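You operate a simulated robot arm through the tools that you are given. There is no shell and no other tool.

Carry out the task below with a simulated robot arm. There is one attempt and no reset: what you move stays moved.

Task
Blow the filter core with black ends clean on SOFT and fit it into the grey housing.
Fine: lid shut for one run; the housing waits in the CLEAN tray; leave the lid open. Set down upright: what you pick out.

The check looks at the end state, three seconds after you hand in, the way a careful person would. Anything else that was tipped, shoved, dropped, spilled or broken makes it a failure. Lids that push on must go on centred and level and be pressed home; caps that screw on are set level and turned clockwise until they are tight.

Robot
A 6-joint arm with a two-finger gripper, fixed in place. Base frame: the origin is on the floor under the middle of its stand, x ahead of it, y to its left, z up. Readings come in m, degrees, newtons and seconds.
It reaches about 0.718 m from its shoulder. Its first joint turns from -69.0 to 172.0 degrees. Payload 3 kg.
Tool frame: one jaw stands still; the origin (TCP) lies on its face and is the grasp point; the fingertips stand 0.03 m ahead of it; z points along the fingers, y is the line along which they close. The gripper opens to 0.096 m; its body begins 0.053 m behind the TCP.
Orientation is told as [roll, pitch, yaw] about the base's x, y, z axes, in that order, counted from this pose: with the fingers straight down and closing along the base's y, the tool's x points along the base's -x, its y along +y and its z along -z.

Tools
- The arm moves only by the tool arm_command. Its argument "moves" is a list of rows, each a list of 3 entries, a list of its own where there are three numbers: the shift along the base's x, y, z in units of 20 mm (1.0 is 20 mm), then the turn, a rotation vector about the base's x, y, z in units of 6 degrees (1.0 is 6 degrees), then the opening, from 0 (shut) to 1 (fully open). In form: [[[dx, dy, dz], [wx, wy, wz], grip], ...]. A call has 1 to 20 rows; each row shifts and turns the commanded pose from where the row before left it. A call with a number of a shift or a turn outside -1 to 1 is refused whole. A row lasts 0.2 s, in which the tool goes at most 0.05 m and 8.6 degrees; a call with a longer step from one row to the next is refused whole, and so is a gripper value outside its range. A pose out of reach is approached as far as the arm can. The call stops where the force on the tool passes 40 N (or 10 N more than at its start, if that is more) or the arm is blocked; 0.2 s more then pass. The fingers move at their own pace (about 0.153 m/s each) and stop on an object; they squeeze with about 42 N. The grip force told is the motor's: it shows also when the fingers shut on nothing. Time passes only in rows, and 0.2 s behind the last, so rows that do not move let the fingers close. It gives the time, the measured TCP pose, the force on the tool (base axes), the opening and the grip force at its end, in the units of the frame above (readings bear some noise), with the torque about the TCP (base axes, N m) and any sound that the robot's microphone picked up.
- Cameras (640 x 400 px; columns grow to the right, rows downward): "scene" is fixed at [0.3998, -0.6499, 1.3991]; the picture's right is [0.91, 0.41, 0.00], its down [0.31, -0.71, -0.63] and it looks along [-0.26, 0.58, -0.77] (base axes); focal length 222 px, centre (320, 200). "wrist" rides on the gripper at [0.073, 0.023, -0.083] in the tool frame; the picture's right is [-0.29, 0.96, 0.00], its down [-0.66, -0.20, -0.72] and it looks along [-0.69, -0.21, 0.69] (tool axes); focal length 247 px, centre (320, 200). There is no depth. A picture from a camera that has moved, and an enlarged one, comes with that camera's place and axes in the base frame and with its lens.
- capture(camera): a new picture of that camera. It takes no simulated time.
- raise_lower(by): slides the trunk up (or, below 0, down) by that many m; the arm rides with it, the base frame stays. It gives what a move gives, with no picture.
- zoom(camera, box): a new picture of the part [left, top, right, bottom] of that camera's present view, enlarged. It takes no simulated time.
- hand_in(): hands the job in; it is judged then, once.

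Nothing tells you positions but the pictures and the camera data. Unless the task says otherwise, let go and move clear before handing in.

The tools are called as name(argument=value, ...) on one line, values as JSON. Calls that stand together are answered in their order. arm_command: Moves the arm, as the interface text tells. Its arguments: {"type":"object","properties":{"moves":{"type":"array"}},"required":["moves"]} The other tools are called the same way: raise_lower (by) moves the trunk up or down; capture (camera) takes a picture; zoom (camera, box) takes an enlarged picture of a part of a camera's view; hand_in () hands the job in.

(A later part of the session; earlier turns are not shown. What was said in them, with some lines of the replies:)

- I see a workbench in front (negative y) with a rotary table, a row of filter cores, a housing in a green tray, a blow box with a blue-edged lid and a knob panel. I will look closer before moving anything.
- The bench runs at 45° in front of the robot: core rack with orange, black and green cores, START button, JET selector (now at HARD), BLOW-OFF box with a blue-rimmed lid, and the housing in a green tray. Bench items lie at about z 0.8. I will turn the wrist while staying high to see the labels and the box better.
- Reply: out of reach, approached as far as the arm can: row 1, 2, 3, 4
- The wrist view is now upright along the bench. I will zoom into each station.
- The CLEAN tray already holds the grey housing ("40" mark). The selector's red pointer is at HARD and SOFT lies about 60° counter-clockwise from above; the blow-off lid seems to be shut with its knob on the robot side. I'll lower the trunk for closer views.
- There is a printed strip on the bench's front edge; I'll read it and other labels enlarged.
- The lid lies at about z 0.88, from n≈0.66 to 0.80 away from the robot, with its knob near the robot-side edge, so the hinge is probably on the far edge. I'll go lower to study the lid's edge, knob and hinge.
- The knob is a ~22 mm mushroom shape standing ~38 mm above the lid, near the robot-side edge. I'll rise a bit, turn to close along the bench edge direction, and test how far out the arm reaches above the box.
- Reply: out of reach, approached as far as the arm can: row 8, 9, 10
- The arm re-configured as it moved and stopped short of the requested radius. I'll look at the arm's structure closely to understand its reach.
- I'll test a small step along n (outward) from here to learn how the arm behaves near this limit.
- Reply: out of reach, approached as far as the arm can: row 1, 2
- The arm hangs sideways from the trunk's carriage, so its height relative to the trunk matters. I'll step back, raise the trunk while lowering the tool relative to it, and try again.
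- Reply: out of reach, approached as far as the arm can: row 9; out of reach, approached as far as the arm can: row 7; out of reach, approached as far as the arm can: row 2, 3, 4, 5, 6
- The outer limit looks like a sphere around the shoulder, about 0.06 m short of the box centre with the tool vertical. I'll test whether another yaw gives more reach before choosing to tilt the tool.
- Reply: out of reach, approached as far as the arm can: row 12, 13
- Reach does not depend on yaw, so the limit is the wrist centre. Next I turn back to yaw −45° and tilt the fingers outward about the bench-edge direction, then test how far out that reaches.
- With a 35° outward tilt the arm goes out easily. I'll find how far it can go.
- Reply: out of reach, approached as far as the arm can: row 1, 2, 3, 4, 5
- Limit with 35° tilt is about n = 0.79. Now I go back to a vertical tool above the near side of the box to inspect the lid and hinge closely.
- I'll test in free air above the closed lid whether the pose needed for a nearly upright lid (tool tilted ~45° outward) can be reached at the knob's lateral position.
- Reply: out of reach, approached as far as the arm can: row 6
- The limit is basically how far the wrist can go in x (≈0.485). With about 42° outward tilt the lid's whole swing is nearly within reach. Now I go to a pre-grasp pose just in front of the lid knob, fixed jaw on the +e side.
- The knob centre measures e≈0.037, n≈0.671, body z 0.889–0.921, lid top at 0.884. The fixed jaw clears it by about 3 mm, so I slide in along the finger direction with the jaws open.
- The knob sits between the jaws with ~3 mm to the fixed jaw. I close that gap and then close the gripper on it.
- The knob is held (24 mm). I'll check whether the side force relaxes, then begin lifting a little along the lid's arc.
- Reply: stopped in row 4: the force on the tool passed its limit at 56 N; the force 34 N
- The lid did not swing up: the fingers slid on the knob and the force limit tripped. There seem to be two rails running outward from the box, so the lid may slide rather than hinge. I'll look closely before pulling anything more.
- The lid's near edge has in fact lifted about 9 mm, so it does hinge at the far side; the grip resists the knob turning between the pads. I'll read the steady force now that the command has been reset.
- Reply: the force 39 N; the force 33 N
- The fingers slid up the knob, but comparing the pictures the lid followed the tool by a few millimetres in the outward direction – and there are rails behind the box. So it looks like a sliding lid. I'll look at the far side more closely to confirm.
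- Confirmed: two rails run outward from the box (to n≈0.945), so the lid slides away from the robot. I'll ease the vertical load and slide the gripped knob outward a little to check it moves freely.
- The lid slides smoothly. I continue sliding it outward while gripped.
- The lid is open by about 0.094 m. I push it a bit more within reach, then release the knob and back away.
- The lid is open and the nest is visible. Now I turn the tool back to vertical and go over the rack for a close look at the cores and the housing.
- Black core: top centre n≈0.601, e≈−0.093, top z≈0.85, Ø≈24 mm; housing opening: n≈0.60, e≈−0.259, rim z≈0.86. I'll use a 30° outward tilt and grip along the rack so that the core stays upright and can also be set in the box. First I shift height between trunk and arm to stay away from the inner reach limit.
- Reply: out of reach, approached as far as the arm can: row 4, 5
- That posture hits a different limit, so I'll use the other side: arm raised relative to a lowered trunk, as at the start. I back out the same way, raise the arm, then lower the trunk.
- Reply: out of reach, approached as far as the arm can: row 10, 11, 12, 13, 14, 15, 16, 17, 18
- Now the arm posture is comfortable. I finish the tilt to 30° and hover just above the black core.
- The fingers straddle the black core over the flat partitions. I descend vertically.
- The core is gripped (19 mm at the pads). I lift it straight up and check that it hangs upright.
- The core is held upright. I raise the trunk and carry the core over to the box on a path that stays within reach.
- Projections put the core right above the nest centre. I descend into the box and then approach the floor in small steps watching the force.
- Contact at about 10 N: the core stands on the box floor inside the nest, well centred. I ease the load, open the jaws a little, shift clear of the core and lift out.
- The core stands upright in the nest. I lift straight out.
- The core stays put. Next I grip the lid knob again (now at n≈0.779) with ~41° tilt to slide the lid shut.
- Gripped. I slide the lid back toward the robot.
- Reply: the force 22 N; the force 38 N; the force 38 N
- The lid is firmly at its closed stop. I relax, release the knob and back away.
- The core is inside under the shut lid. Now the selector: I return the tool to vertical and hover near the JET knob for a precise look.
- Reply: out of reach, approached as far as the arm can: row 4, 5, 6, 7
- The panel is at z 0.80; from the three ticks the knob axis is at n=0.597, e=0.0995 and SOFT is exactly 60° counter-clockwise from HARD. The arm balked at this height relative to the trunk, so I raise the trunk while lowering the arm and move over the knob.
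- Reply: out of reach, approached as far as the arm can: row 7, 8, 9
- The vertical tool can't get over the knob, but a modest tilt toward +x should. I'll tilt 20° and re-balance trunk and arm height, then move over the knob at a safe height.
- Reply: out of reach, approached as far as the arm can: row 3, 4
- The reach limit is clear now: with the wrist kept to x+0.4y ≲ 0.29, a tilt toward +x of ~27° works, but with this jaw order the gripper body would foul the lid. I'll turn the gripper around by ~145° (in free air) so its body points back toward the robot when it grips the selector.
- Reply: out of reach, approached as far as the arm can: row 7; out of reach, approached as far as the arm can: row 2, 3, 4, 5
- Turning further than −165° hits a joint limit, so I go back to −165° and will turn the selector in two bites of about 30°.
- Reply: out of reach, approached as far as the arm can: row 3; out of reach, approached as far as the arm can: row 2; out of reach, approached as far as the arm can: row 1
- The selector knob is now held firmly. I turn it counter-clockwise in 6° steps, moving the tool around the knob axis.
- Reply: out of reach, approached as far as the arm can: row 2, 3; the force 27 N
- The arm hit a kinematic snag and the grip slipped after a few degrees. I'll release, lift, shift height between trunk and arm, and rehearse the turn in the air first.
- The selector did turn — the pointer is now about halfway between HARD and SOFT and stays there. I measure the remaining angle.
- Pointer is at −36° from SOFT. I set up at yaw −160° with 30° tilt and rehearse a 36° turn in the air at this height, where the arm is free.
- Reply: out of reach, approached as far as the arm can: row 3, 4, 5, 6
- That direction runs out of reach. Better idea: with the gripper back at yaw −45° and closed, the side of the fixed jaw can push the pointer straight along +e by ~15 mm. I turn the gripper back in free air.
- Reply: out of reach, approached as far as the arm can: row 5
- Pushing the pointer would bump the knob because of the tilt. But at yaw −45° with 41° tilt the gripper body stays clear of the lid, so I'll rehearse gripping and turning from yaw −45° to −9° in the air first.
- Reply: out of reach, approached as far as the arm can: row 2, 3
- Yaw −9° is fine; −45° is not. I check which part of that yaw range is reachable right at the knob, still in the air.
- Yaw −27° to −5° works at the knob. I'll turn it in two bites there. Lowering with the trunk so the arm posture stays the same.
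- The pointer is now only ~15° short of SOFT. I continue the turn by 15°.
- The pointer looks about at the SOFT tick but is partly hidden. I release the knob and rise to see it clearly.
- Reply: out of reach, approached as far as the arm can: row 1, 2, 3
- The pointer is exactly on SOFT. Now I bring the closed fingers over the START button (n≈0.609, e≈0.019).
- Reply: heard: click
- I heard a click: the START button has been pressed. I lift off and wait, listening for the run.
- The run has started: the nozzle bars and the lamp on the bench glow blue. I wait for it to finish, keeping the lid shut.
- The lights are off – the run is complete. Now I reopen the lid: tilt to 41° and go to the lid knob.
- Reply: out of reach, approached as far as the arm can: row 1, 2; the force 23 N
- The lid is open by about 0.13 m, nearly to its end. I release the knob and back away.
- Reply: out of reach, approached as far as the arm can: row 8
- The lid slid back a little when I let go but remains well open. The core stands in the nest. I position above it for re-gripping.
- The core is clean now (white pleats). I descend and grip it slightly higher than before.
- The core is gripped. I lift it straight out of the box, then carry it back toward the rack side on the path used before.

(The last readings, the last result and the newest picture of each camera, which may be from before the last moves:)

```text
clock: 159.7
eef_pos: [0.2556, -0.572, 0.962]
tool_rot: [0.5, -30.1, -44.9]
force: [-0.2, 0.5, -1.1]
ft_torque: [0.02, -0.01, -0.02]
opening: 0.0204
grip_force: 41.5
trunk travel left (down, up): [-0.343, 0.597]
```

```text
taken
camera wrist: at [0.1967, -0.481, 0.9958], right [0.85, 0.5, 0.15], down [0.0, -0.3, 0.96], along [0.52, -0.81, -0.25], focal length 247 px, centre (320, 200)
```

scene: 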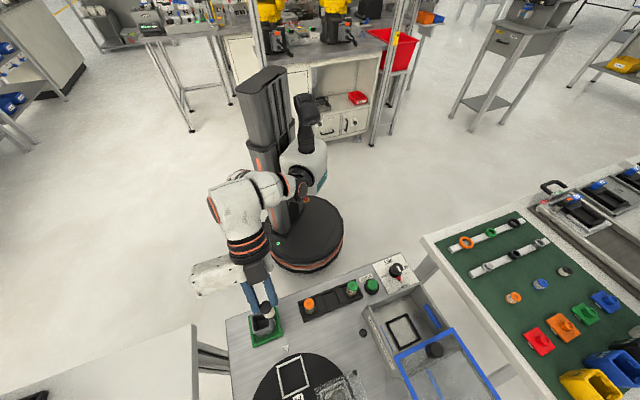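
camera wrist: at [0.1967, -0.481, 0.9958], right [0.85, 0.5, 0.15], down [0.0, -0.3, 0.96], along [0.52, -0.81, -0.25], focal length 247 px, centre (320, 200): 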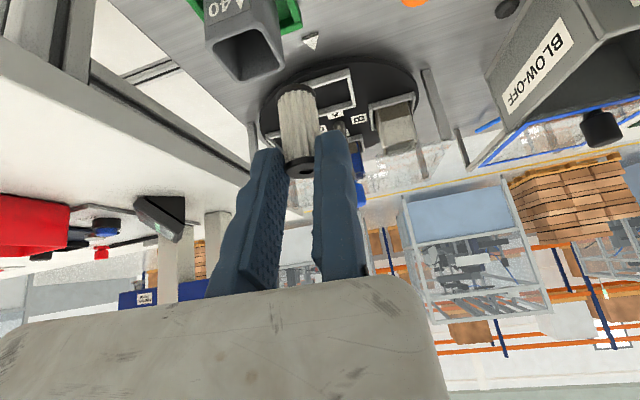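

No reach problems. The opening reading grew by 1 mm, so I check the core's attitude and refine the housing position with close-ups.

zoom(camera="wrist", box=[220, 60, 400, 190])

zoom(camera="wrist", box=[160, 0, 340, 110])

zoom(camera="scene", box=[220, 270, 320, 360])

```text
3.08 times, centred on (310, 125) of wrist
camera zoom: at [0.1967, -0.481, 0.9958], right [0.85, 0.5, 0.15], down [0.0, -0.3, 0.96], along [0.52, -0.81, -0.25], focal length 760 px, centre (351, 431)
```

zoom: 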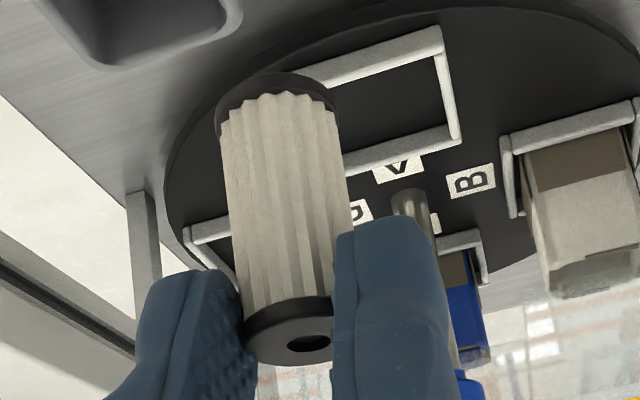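

```text
3.56 times, centred on (250, 55) of wrist
camera zoom: at [0.1967, -0.481, 0.9958], right [0.85, 0.5, 0.15], down [0.0, -0.3, 0.96], along [0.52, -0.81, -0.25], focal length 878 px, centre (569, 716)
```

zoom: 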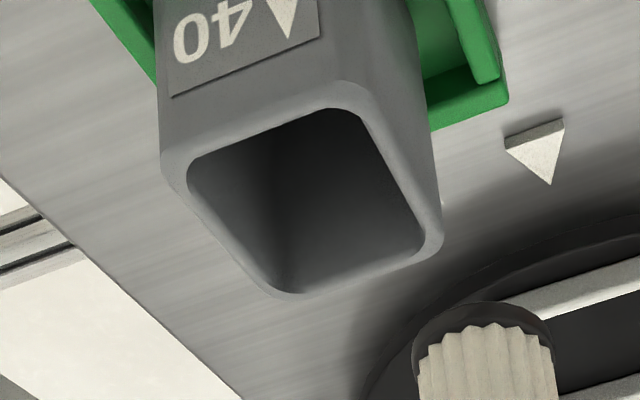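

```text
4.44 times, centred on (270, 315) of scene
camera zoom: at [0.3998, -0.6499, 1.3991], right [0.91, 0.41, 0.0], down [0.31, -0.71, -0.63], along [-0.26, 0.58, -0.77], focal length 989 px, centre (542, -311)
```

zoom: 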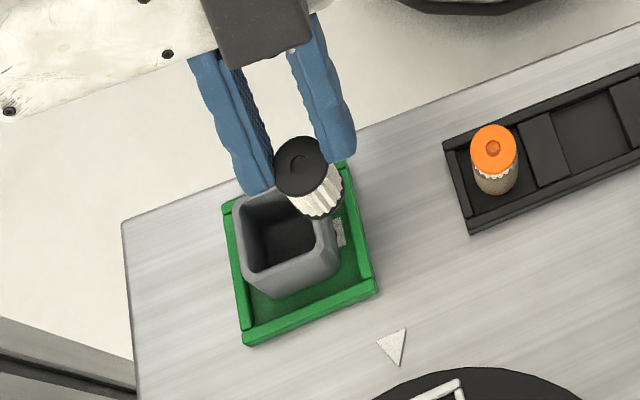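

The core hangs upright; the housing bore measures 30.7 mm square at n≈0.599, e≈−0.260. I shift 26 mm along −e to be over it, then check alignment.

arm_command(moves=[[[-0.46, -0.46, 0], [0, 0, 0], 0.12], [[-0.46, -0.46, 0], [0, 0, 0], 0.12], [[0, 0, 0], [0, 0, 0], 0.1]])

zoom(camera="wrist", box=[200, 0, 400, 190])

zoom(camera="scene", box=[220, 270, 320, 360])

```text
clock: 160.5
eef_pos: [0.2377, -0.5911, 0.9619]
tool_rot: [0.4, -30.1, -44.8]
force: [1.1, -0.2, -0.3]
ft_torque: [-0.01, 0.02, 0.03]
opening: 0.0215
grip_force: 42.6
trunk travel left (down, up): [-0.343, 0.597]
```

```text
2.11 times, centred on (300, 95) of wrist
camera zoom: at [0.1784, -0.4996, 0.9962], right [0.85, 0.5, 0.15], down [0.0, -0.29, 0.96], along [0.52, -0.81, -0.25], focal length 520 px, centre (362, 421)
```

zoom: 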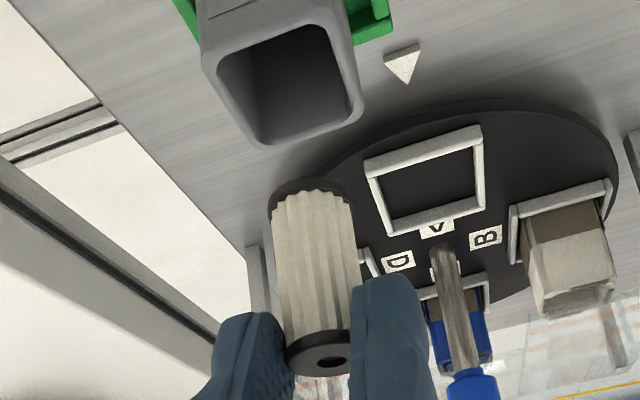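

```text
4.44 times, centred on (270, 315) of scene
camera zoom: at [0.3998, -0.6499, 1.3991], right [0.91, 0.41, 0.0], down [0.31, -0.71, -0.63], along [-0.26, 0.58, -0.77], focal length 989 px, centre (542, -311)
```

zoom: 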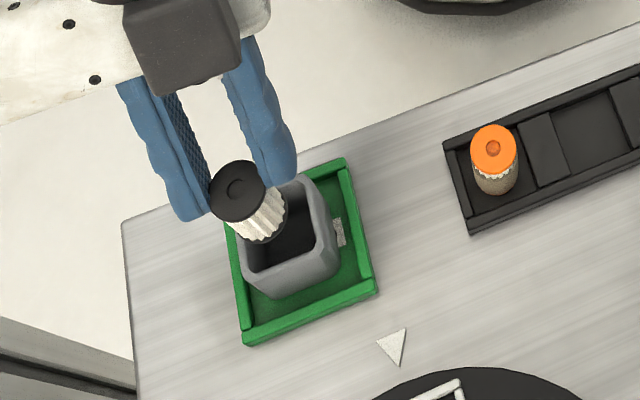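

Core and bore agree within about 1–2 mm in both cameras. I descend until the core's foot is just above the rim and check again.

arm_command(moves=[[[0, 0.07, -0.8], [0, 0, 0], 0.1], [[0, 0, -0.8], [0, 0, 0], 0.1]])

zoom(camera="wrist", box=[220, 20, 400, 190])

zoom(camera="scene", box=[230, 280, 300, 350])

```text
clock: 161.1
eef_pos: [0.2367, -0.5898, 0.9299]
tool_rot: [0.4, -30.1, -44.9]
force: [0.2, 0.0, -1.1]
ft_torque: [0.0, -0.04, 0.03]
opening: 0.0213
grip_force: 42.3
trunk travel left (down, up): [-0.343, 0.597]
```

```text
2.35 times, centred on (310, 105) of wrist
camera zoom: at [0.1784, -0.4989, 0.9634], right [0.85, 0.5, 0.15], down [0.0, -0.3, 0.96], along [0.52, -0.81, -0.25], focal length 581 px, centre (344, 424)
```

zoom: 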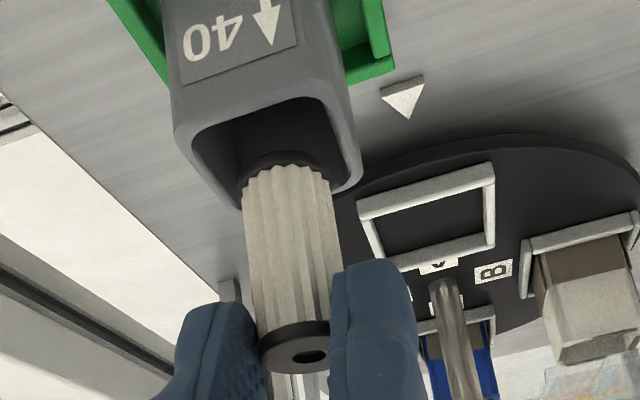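

```text
5.71 times, centred on (265, 315) of scene
camera zoom: at [0.3998, -0.6499, 1.3991], right [0.91, 0.41, 0.0], down [0.31, -0.71, -0.63], along [-0.26, 0.58, -0.77], focal length 1271 px, centre (634, -457)
```

zoom: 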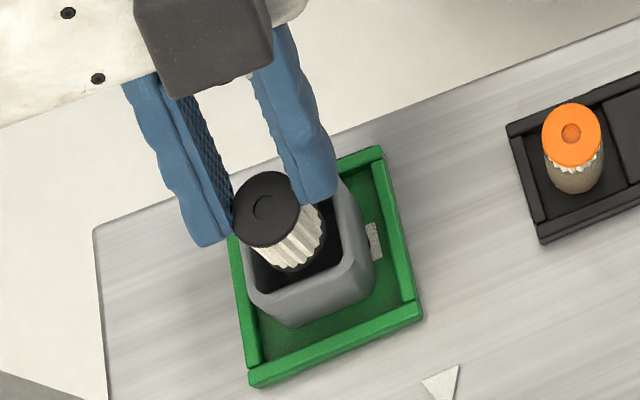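

The core's foot is over the opening with ~4 mm clearance all around in the scene view. I lower it into the bore gently.

arm_command(moves=[[[0, 0, -0.4], [0, 0, 0], 0.1], [[0, 0, -0.4], [0, 0, 0], 0.1]])

zoom(camera="scene", box=[230, 280, 300, 350])

zoom(camera="wrist", box=[220, 40, 400, 190])

```text
clock: 161.7
eef_pos: [0.2368, -0.5893, 0.9141]
tool_rot: [0.3, -30.1, -45.0]
force: [-0.7, -0.3, -0.3]
ft_torque: [0.04, 0.0, -0.05]
opening: 0.0213
grip_force: 41.7
trunk travel left (down, up): [-0.343, 0.597]
```

```text
5.71 times, centred on (265, 315) of scene
camera zoom: at [0.3998, -0.6499, 1.3991], right [0.91, 0.41, 0.0], down [0.31, -0.71, -0.63], along [-0.26, 0.58, -0.77], focal length 1271 px, centre (634, -457)
```

zoom: 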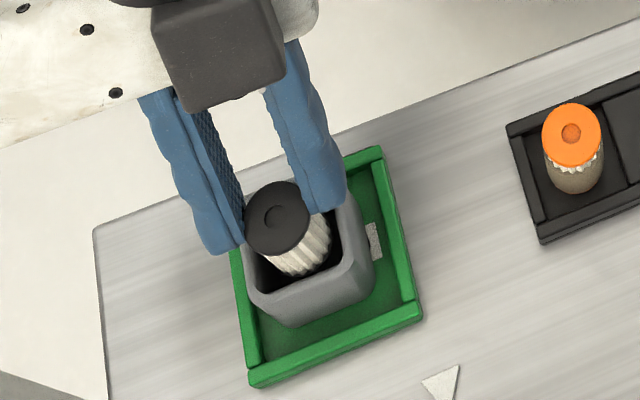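

```text
2.67 times, centred on (310, 115) of wrist
camera zoom: at [0.1785, -0.4984, 0.9476], right [0.85, 0.5, 0.15], down [0.0, -0.29, 0.96], along [0.52, -0.81, -0.25], focal length 659 px, centre (347, 427)
```

zoom: 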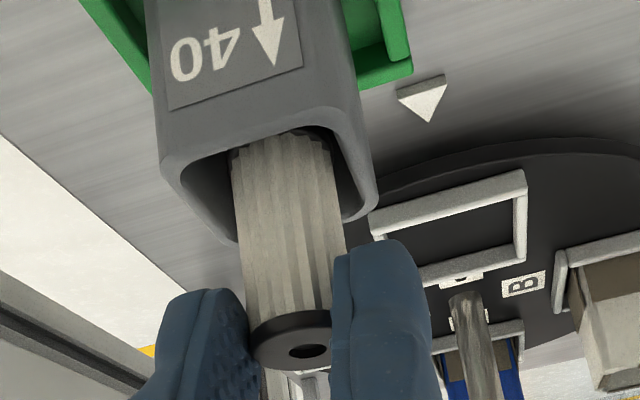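

arm_command(moves=[[[-0.04, -0.04, -0.35], [0, 0, 0], 0.1], [[0, 0, -0.35], [0, 0, 0], 0.1]])

zoom(camera="scene", box=[230, 280, 300, 350])

zoom(camera="wrist", box=[220, 40, 400, 190])

```text
clock: 162.3
eef_pos: [0.2355, -0.5904, 0.8994]
tool_rot: [0.4, -30.1, -45.1]
force: [0.2, -1.4, 0.6]
ft_torque: [-0.03, 0.01, -0.02]
opening: 0.0211
grip_force: 42.3
trunk travel left (down, up): [-0.343, 0.597]
```

```text
5.71 times, centred on (265, 315) of scene
camera zoom: at [0.3998, -0.6499, 1.3991], right [0.91, 0.41, 0.0], down [0.31, -0.71, -0.63], along [-0.26, 0.58, -0.77], focal length 1271 px, centre (634, -457)
```

zoom: 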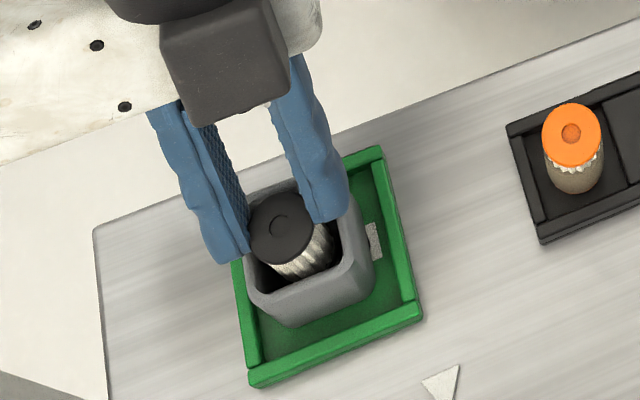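

```text
2.67 times, centred on (310, 115) of wrist
camera zoom: at [0.1773, -0.4992, 0.9336], right [0.85, 0.5, 0.15], down [0.0, -0.29, 0.96], along [0.52, -0.81, -0.25], focal length 659 px, centre (347, 427)
```

zoom: 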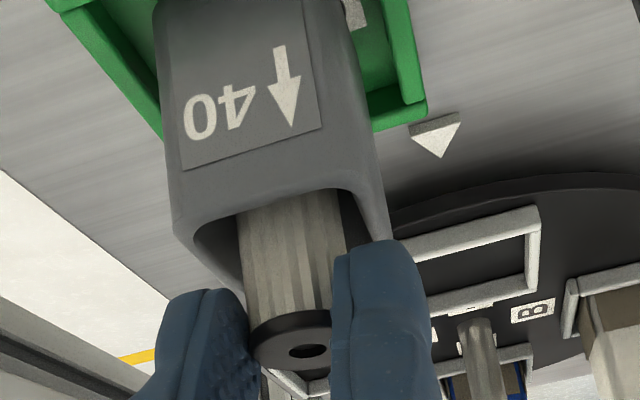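

arm_command(moves=[[[0, 0, -0.15], [0, 0, 0], 0.1], [[0, 0, 0], [0, 0, 0], 0.1]])

arm_command(moves=[[[0, 0, -0.1], [0, 0, 0], 0.1], [[0, 0, 0], [0, 0, 0], 0.1]])

zoom(camera="wrist", box=[220, 60, 400, 190])

```text
clock: 162.9
eef_pos: [0.236, -0.5897, 0.8956]
tool_rot: [0.4, -30.1, -44.8]
force: [-0.3, 0.4, 0.0]
ft_torque: [-0.01, 0.02, 0.0]
opening: 0.0212
grip_force: 42.5
trunk travel left (down, up): [-0.343, 0.597]
```

```text
clock: 163.5
eef_pos: [0.2361, -0.5898, 0.8956]
tool_rot: [0.4, -30.1, -45.0]
force: [0.3, 0.3, 0.2]
ft_torque: [0.05, 0.03, -0.02]
opening: 0.0215
grip_force: 42.1
trunk travel left (down, up): [-0.343, 0.597]
```

```text
3.08 times, centred on (310, 125) of wrist
camera zoom: at [0.1773, -0.4991, 0.9288], right [0.85, 0.5, 0.15], down [0.0, -0.29, 0.96], along [0.52, -0.81, -0.25], focal length 760 px, centre (351, 431)
```

zoom: 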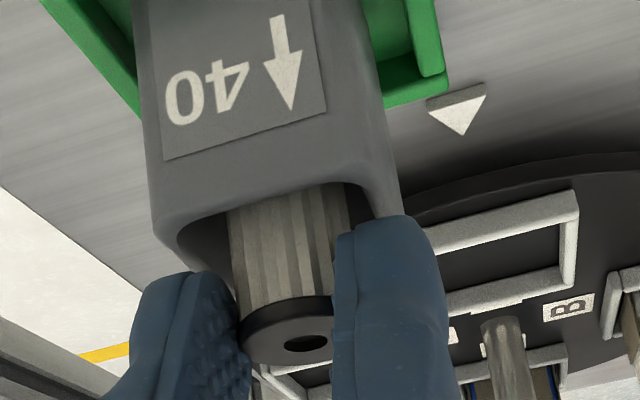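

No contact yet and the fingertips are just above the rim. I open the jaws very gradually so the core slides down between the pads into the housing.

arm_command(moves=[[[0, 0, 0], [0, 0, 0], 0.22], [[0, 0, 0], [0, 0, 0], 0.23], [[0, 0, 0], [0, 0, 0], 0.24], [[0, 0, 0], [0, 0, 0], 0.25], [[0, 0, 0], [0, 0, 0], 0.26]])

zoom(camera="wrist", box=[220, 60, 400, 190])

zoom(camera="scene", box=[230, 280, 300, 350])

```text
clock: 164.7
eef_pos: [0.2365, -0.5901, 0.8949]
tool_rot: [0.5, -30.1, -45.0]
force: [-0.7, 0.2, 0.8]
ft_torque: [0.0, -0.02, 0.01]
opening: 0.0251
grip_force: 0.0
trunk travel left (down, up): [-0.343, 0.597]
```

```text
3.08 times, centred on (310, 125) of wrist
camera zoom: at [0.1774, -0.4991, 0.9288], right [0.85, 0.5, 0.15], down [0.0, -0.29, 0.96], along [0.52, -0.81, -0.25], focal length 760 px, centre (351, 431)
```

zoom: 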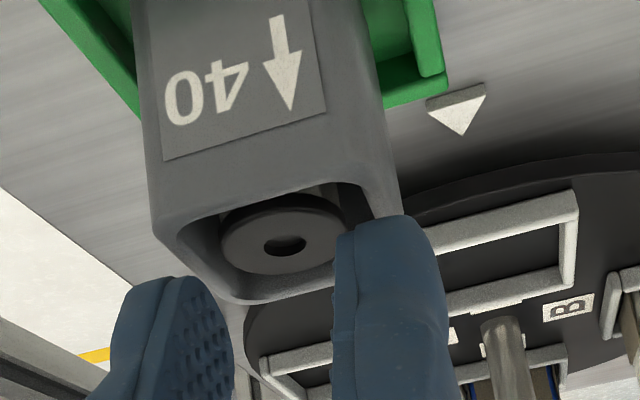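

```text
5.71 times, centred on (265, 315) of scene
camera zoom: at [0.3998, -0.6499, 1.3991], right [0.91, 0.41, 0.0], down [0.31, -0.71, -0.63], along [-0.26, 0.58, -0.77], focal length 1271 px, centre (634, -457)
```

zoom: 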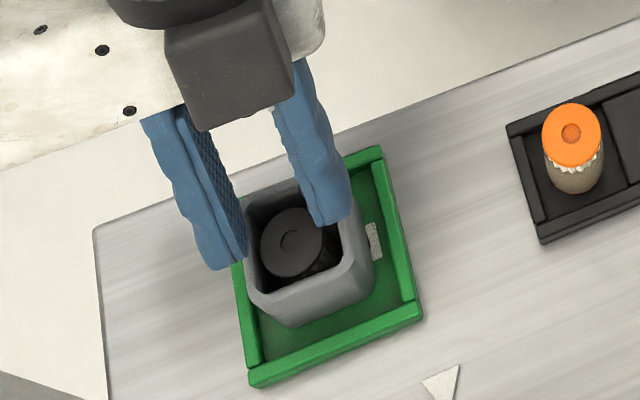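

The core dropped into the housing. I lift the gripper straight up and inspect.

arm_command(moves=[[[0, 0, 0.5], [0, 0, 0], 0.4], [[0, 0, 1], [0, 0, 0], 0.5], [[0, 0, 1], [0, 0, 0], 0.5]])

zoom(camera="wrist", box=[180, 0, 360, 130])

zoom(camera="scene", box=[230, 280, 300, 350])

```text
clock: 165.5
eef_pos: [0.2366, -0.5894, 0.9444]
tool_rot: [0.4, -30.1, -44.9]
force: [-0.5, -0.4, -0.1]
ft_torque: [0.01, 0.04, -0.01]
opening: 0.048
grip_force: 0.0
trunk travel left (down, up): [-0.343, 0.597]
```

```text
3.08 times, centred on (270, 65) of wrist
camera zoom: at [0.1781, -0.4989, 0.9794], right [0.85, 0.5, 0.15], down [0.0, -0.29, 0.96], along [0.52, -0.81, -0.25], focal length 760 px, centre (474, 615)
```

zoom: 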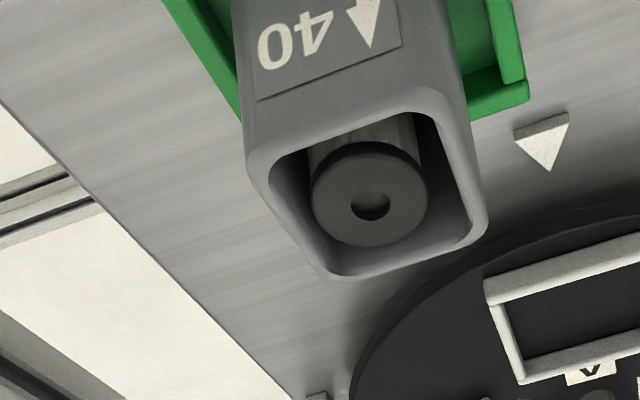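

```text
5.71 times, centred on (265, 315) of scene
camera zoom: at [0.3998, -0.6499, 1.3991], right [0.91, 0.41, 0.0], down [0.31, -0.71, -0.63], along [-0.26, 0.58, -0.77], focal length 1271 px, centre (634, -457)
```

zoom: 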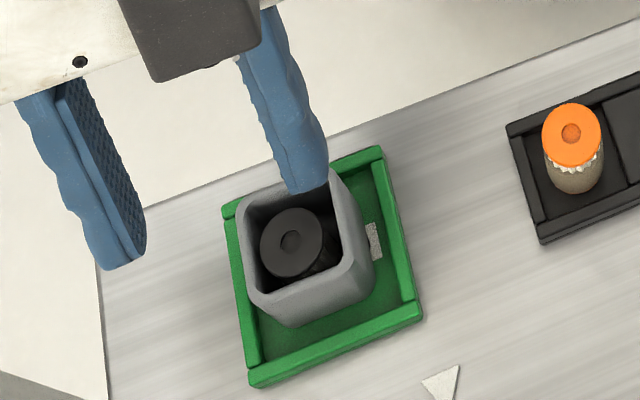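

The core stands upright in the grey housing, its top just below the rim. Next I'll push the lid further open. I retrace the safe route back toward the box.

arm_command(moves=[[[0, 0, 1], [0, 0, 0], 0.3], [[0.8, 0.8, 0], [0, 0, 0], 0], [[0.8, 0.8, 0], [0, 0, 0], 0], [[0.8, 0.8, 0], [0, 0, 0], 0], [[0.8, 0.8, 0], [0, 0, 0], 0]])

raise_lower(by=0.08)

arm_command(moves=[[[0.75, 0.75, -0.8], [0, 0, 0], 0], [[0.75, 0.75, -0.8], [0, 0, 0], 0], [[0.75, 0.75, -0.8], [0, 0, 0], 0], [[0.75, 0.75, -0.8], [0, 0, 0], 0]])

raise_lower(by=0.2)

```text
clock: 166.7
eef_pos: [0.3007, -0.5256, 0.9636]
tool_rot: [0.3, -30.1, -45.0]
force: [-0.1, -1.0, 0.1]
ft_torque: [0.0, 0.0, -0.01]
opening: 0.0
grip_force: 33.1
trunk travel left (down, up): [-0.343, 0.597]
```

```text
clock: 167.8
eef_pos: [0.3003, -0.5262, 1.0439]
tool_rot: [0.4, -30.0, -44.9]
force: [-0.2, -0.3, 0.0]
ft_torque: [0.0, 0.03, 0.01]
opening: 0.0
grip_force: 33.3
trunk travel left (down, up): [-0.423, 0.517]
```

```text
clock: 168.8
eef_pos: [0.3601, -0.4658, 0.9783]
tool_rot: [0.4, -30.1, -44.8]
force: [0.7, 0.1, 0.7]
ft_torque: [0.01, -0.01, 0.0]
opening: 0.0001
grip_force: 33.3
trunk travel left (down, up): [-0.423, 0.517]
```

```text
clock: 171.0
eef_pos: [0.3601, -0.4651, 1.1783]
tool_rot: [0.4, -30.1, -44.8]
force: [-0.4, 0.0, 0.3]
ft_torque: [0.01, -0.02, 0.0]
opening: 0.0
grip_force: 33.4
trunk travel left (down, up): [-0.623, 0.317]
```

arm_command(moves=[[[0.667, -0.06, -0.83], [0, 0, 0], 0], [[0.667, -0.06, -0.83], [0, 0, 0], 0], [[0.667, -0.06, -0.83], [0, 0, 0], 0], [[0.667, -0.06, -0.83], [0, 0, 0], 0], [[0.667, -0.06, -0.83], [0, 0, 0], 0], [[0.667, -0.06, -0.83], [0, 0, 0], 0], [[0.667, -0.06, -0.83], [0, 0, 0], 0], [[0.667, -0.06, -0.83], [0, 0, 0], 0], [[0.667, -0.06, -0.83], [-0.595, -0.595, 0], 0], [[0.667, -0.06, -0.83], [-0.595, -0.595, 0], 0], [[0.667, -0.06, -0.83], [-0.595, -0.595, 0], 0], [[0.667, -0.06, -0.83], [-0.595, -0.595, 0], 0]])

capture(camera="wrist")

zoom(camera="scene", box=[350, 260, 490, 390])

```text
clock: 173.6
eef_pos: [0.5213, -0.4788, 0.9801]
tool_rot: [0.4, -50.3, -44.8]
force: [0.8, 0.8, -1.1]
ft_torque: [0.0, -0.01, -0.04]
opening: 0.0001
grip_force: 33.1
trunk travel left (down, up): [-0.623, 0.317]
```

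```text
taken
camera wrist: at [0.4576, -0.3852, 0.9744], right [0.8, 0.55, 0.23], down [-0.24, -0.05, 0.97], along [0.54, -0.83, 0.09], focal length 247 px, centre (320, 200)
```

wrist: 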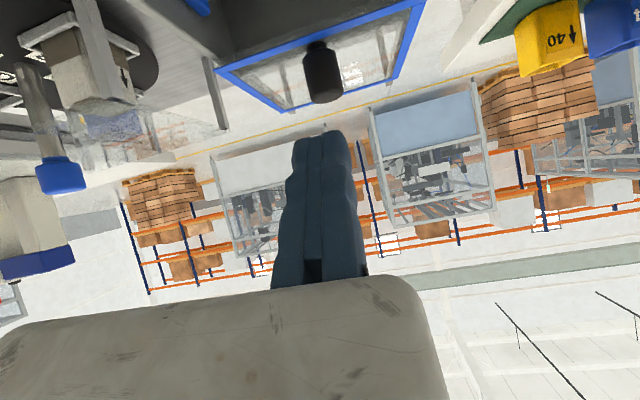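

```text
3.08 times, centred on (420, 325) of scene
camera zoom: at [0.3998, -0.6499, 1.3991], right [0.91, 0.41, 0.0], down [0.31, -0.71, -0.63], along [-0.26, 0.58, -0.77], focal length 684 px, centre (12, -185)
```

zoom: 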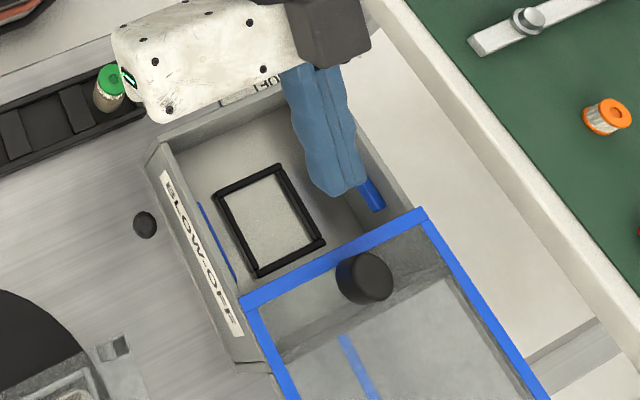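

arm_command(moves=[[[0.309, -0.203, -0.934], [0, 0, 0], 0], [[0.309, -0.203, -0.934], [0, 0, 0], 0], [[0.309, -0.203, -0.934], [0, 0, 0], 0]])

zoom(camera="wrist", box=[220, 60, 440, 220])

```text
clock: 174.4
eef_pos: [0.5389, -0.492, 0.9217]
tool_rot: [0.2, -50.3, -44.8]
force: [-0.4, -0.4, 0.2]
ft_torque: [0.01, -0.01, 0.0]
opening: 0.0
grip_force: 32.8
trunk travel left (down, up): [-0.623, 0.317]
```

```text
2.50 times, centred on (330, 140) of wrist
camera zoom: at [0.4762, -0.398, 0.9185], right [0.8, 0.55, 0.23], down [-0.24, -0.05, 0.97], along [0.54, -0.83, 0.09], focal length 617 px, centre (295, 350)
```

zoom: 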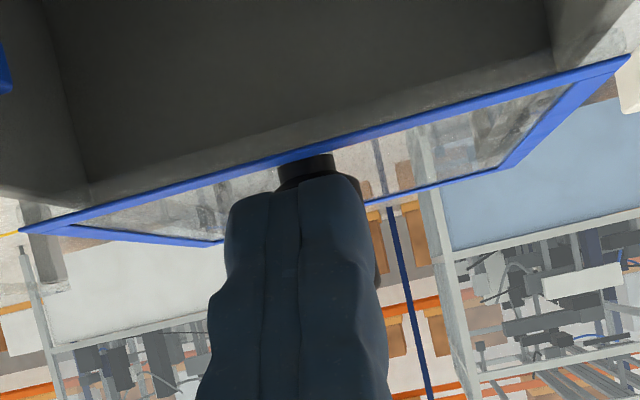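

The closed fingertips are right behind the knob. I push outward in small steps.

arm_command(moves=[[[0.3, -0.3, 0], [0, 0, 0], 0], [[0.3, -0.3, 0], [0, 0, 0], 0], [[0.3, -0.3, 0], [0, 0, 0], 0], [[0.3, -0.3, 0], [0, 0, 0], 0]])

arm_command(moves=[[[0.3, -0.3, 0], [0, 0, 0], 0], [[0.25, -0.25, 0], [0, 0, 0], 0], [[0, 0, 0], [0, 0, 0], 0]])

zoom(camera="scene", box=[350, 260, 490, 390])

```text
clock: 175.4
eef_pos: [0.5614, -0.5167, 0.9233]
tool_rot: [0.2, -50.3, -44.9]
force: [-0.1, 0.3, 0.3]
ft_torque: [-0.02, 0.01, -0.01]
opening: 0.0
grip_force: 33.2
trunk travel left (down, up): [-0.623, 0.317]
```

```text
clock: 176.2
eef_pos: [0.5681, -0.5227, 0.9241]
tool_rot: [0.2, -50.0, -44.6]
force: [-16.3, 12.3, 3.8]
ft_torque: [0.13, -0.03, -0.06]
opening: 0.006
grip_force: 33.4
trunk travel left (down, up): [-0.623, 0.317]
stopped in row 3: the force on the tool passed its limit at 42 N (the readings are from after the stop); the commanded pose is now the measured one
```

```text
3.08 times, centred on (420, 325) of scene
camera zoom: at [0.3998, -0.6499, 1.3991], right [0.91, 0.41, 0.0], down [0.31, -0.71, -0.63], along [-0.26, 0.58, -0.77], focal length 684 px, centre (12, -185)
```

zoom: 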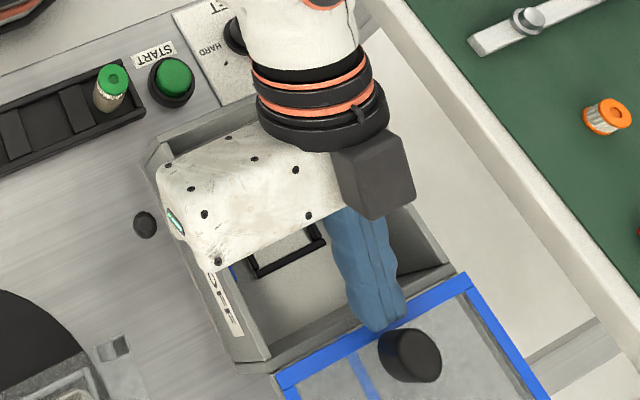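

The lid is now pushed to its open stop. I back straight off and rise clear.

arm_command(moves=[[[-0.4, 0.4, 0], [0, 0, 0], 0], [[-0.5, 0.5, 0.2], [0, 0, 0], 0], [[-0.5, 0.5, 0.8], [0, 0, 0], 0], [[-0.5, 0.5, 0.8], [0, 0, 0], 0], [[-0.5, 0.5, 0.8], [0.5, 0.5, 0], 0], [[-0.6, 0.4, 0.8], [0.6, 0.6, 0], 0], [[-0.6, 0.4, 0.8], [0.6, 0.6, 0], 0]])

capture(camera="scene")

zoom(camera="scene", box=[350, 260, 490, 390])

```text
clock: 177.8
eef_pos: [0.5007, -0.4602, 1.0047]
tool_rot: [0.2, -35.5, -44.6]
force: [-0.5, 0.4, 0.2]
ft_torque: [0.05, 0.01, 0.02]
opening: 0.0
grip_force: 32.8
trunk travel left (down, up): [-0.623, 0.317]
```

```text
taken
```

scene: 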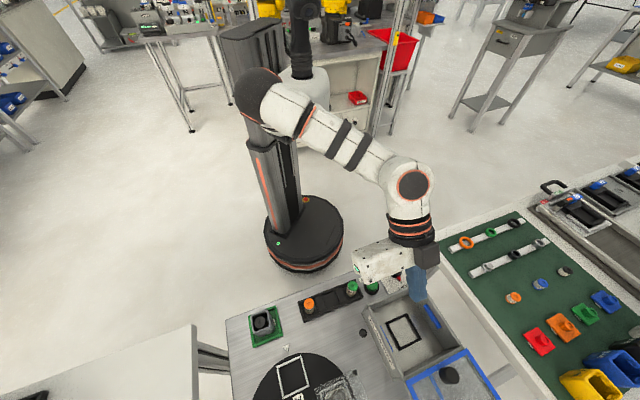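

```text
3.08 times, centred on (420, 325) of scene
camera zoom: at [0.3998, -0.6499, 1.3991], right [0.91, 0.41, 0.0], down [0.31, -0.71, -0.63], along [-0.26, 0.58, -0.77], focal length 684 px, centre (12, -185)
```

zoom: 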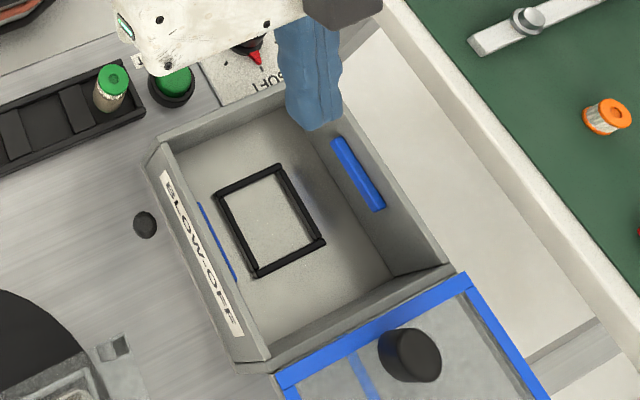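

The lid is fully open. I retreat the arm clear of the bench and do a final check of every item.

arm_command(moves=[[[-0.7, 0.4, 0.6], [0.6, 0.6, 0], 0.3], [[-0.7, 0.4, 0.6], [0.6, 0.6, 0], 0.3], [[-0.7, 0.4, 0.6], [0.6, 0.6, 0], 0.3], [[-0.7, 0.4, 0.6], [0.6, 0.6, 0], 0.3], [[-0.7, 0.4, 0.6], [0.6, 0.6, 0], 0.3], [[-0.7, 0.3, 0.6], [0.4, 0.4, 0], 0.3]])

raise_lower(by=0.1)

zoom(camera="scene", box=[225, 250, 385, 400])

zoom(camera="scene", box=[350, 240, 510, 400])

capture(camera="wrist")

zoom(camera="scene", box=[240, 295, 290, 345])

```text
clock: 179.2
eef_pos: [0.411, -0.418, 1.0738]
tool_rot: [0.6, -6.5, -44.7]
force: [0.3, -0.1, -0.1]
ft_torque: [-0.01, -0.04, -0.01]
opening: 0.0287
grip_force: 0.0
out of reach, approached as far as the arm can: row 6
trunk travel left (down, up): [-0.623, 0.317]
```

```text
clock: 180.6
eef_pos: [0.4136, -0.4181, 1.174]
tool_rot: [0.6, -6.4, -44.8]
force: [0.7, 0.2, 0.7]
ft_torque: [0.01, -0.04, 0.01]
opening: 0.029
grip_force: 0.0
trunk travel left (down, up): [-0.723, 0.217]
```

```text
2.67 times, centred on (305, 325) of scene
camera zoom: at [0.3998, -0.6499, 1.3991], right [0.91, 0.41, 0.0], down [0.31, -0.71, -0.63], along [-0.26, 0.58, -0.77], focal length 593 px, centre (360, -133)
```

zoom: 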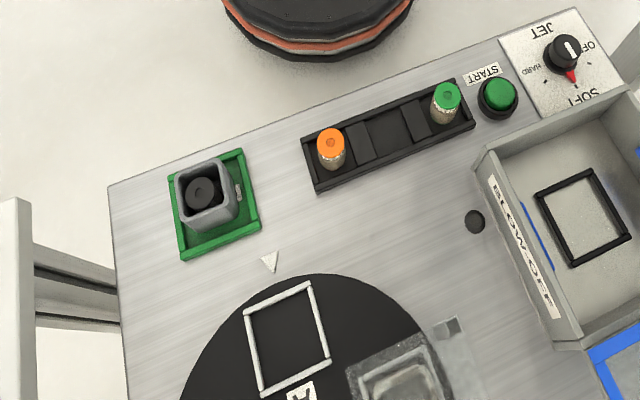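

```text
2.50 times, centred on (430, 320) of scene
camera zoom: at [0.3998, -0.6499, 1.3991], right [0.91, 0.41, 0.0], down [0.31, -0.71, -0.63], along [-0.26, 0.58, -0.77], focal length 556 px, centre (45, -100)
```

zoom: 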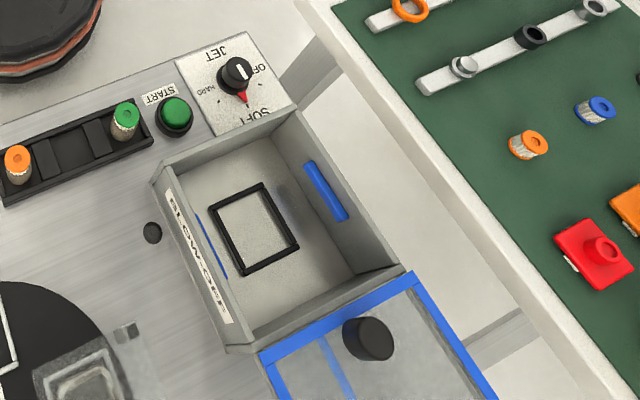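

```text
taken
camera wrist: at [0.3702, -0.3436, 1.2473], right [0.88, 0.47, 0.04], down [0.26, -0.55, 0.79], along [0.4, -0.68, -0.61], focal length 247 px, centre (320, 200)
```

wrist: 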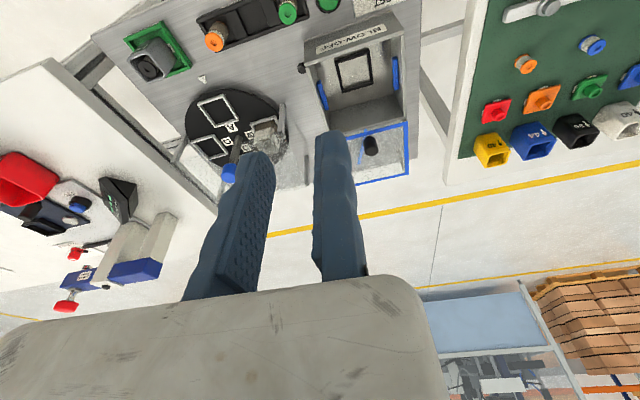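

```text
8.00 times, centred on (265, 320) of scene
camera zoom: at [0.3998, -0.6499, 1.3991], right [0.91, 0.41, 0.0], down [0.31, -0.71, -0.63], along [-0.26, 0.58, -0.77], focal length 1780 px, centre (760, -760)
```

zoom: 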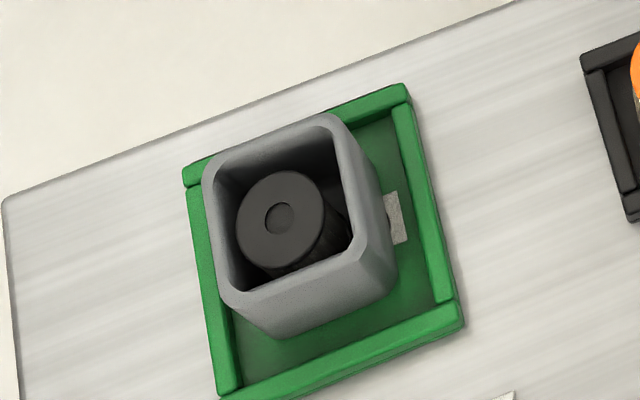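

Everything is in place: the cleaned black-ended core stands upright in the grey housing in the CLEAN tray. The selector is on SOFT, the lid is fully open, and the other cores and parts are where they were. The gripper is empty and well clear, so I hand in.

hand_in()

```text
The job is handed in.
```

The black-ended core is blown clean on SOFT and standing upright in the grey housing, and I've handed the job in. I don't have the verdict from the check.

- **Blow-off:** I turned the selector from HARD to SOFT and ran one cycle with the lid shut. The core came out with white pleats.
- **Housing:** it never left the CLEAN tray. The core sits just below its rim. I let it slide the last couple of centimetres into the bore because the fingers don't fit inside.
- **Lid:** it slides rather than hinges. My first upward pull on its knob tripped the force limit before I saw that, with no visible damage. It is now pushed to its open stop.
- **Everything else:** the orange and green cores and the other parts look undisturbed in the last pictures, and the gripper is empty and clear of the bench.
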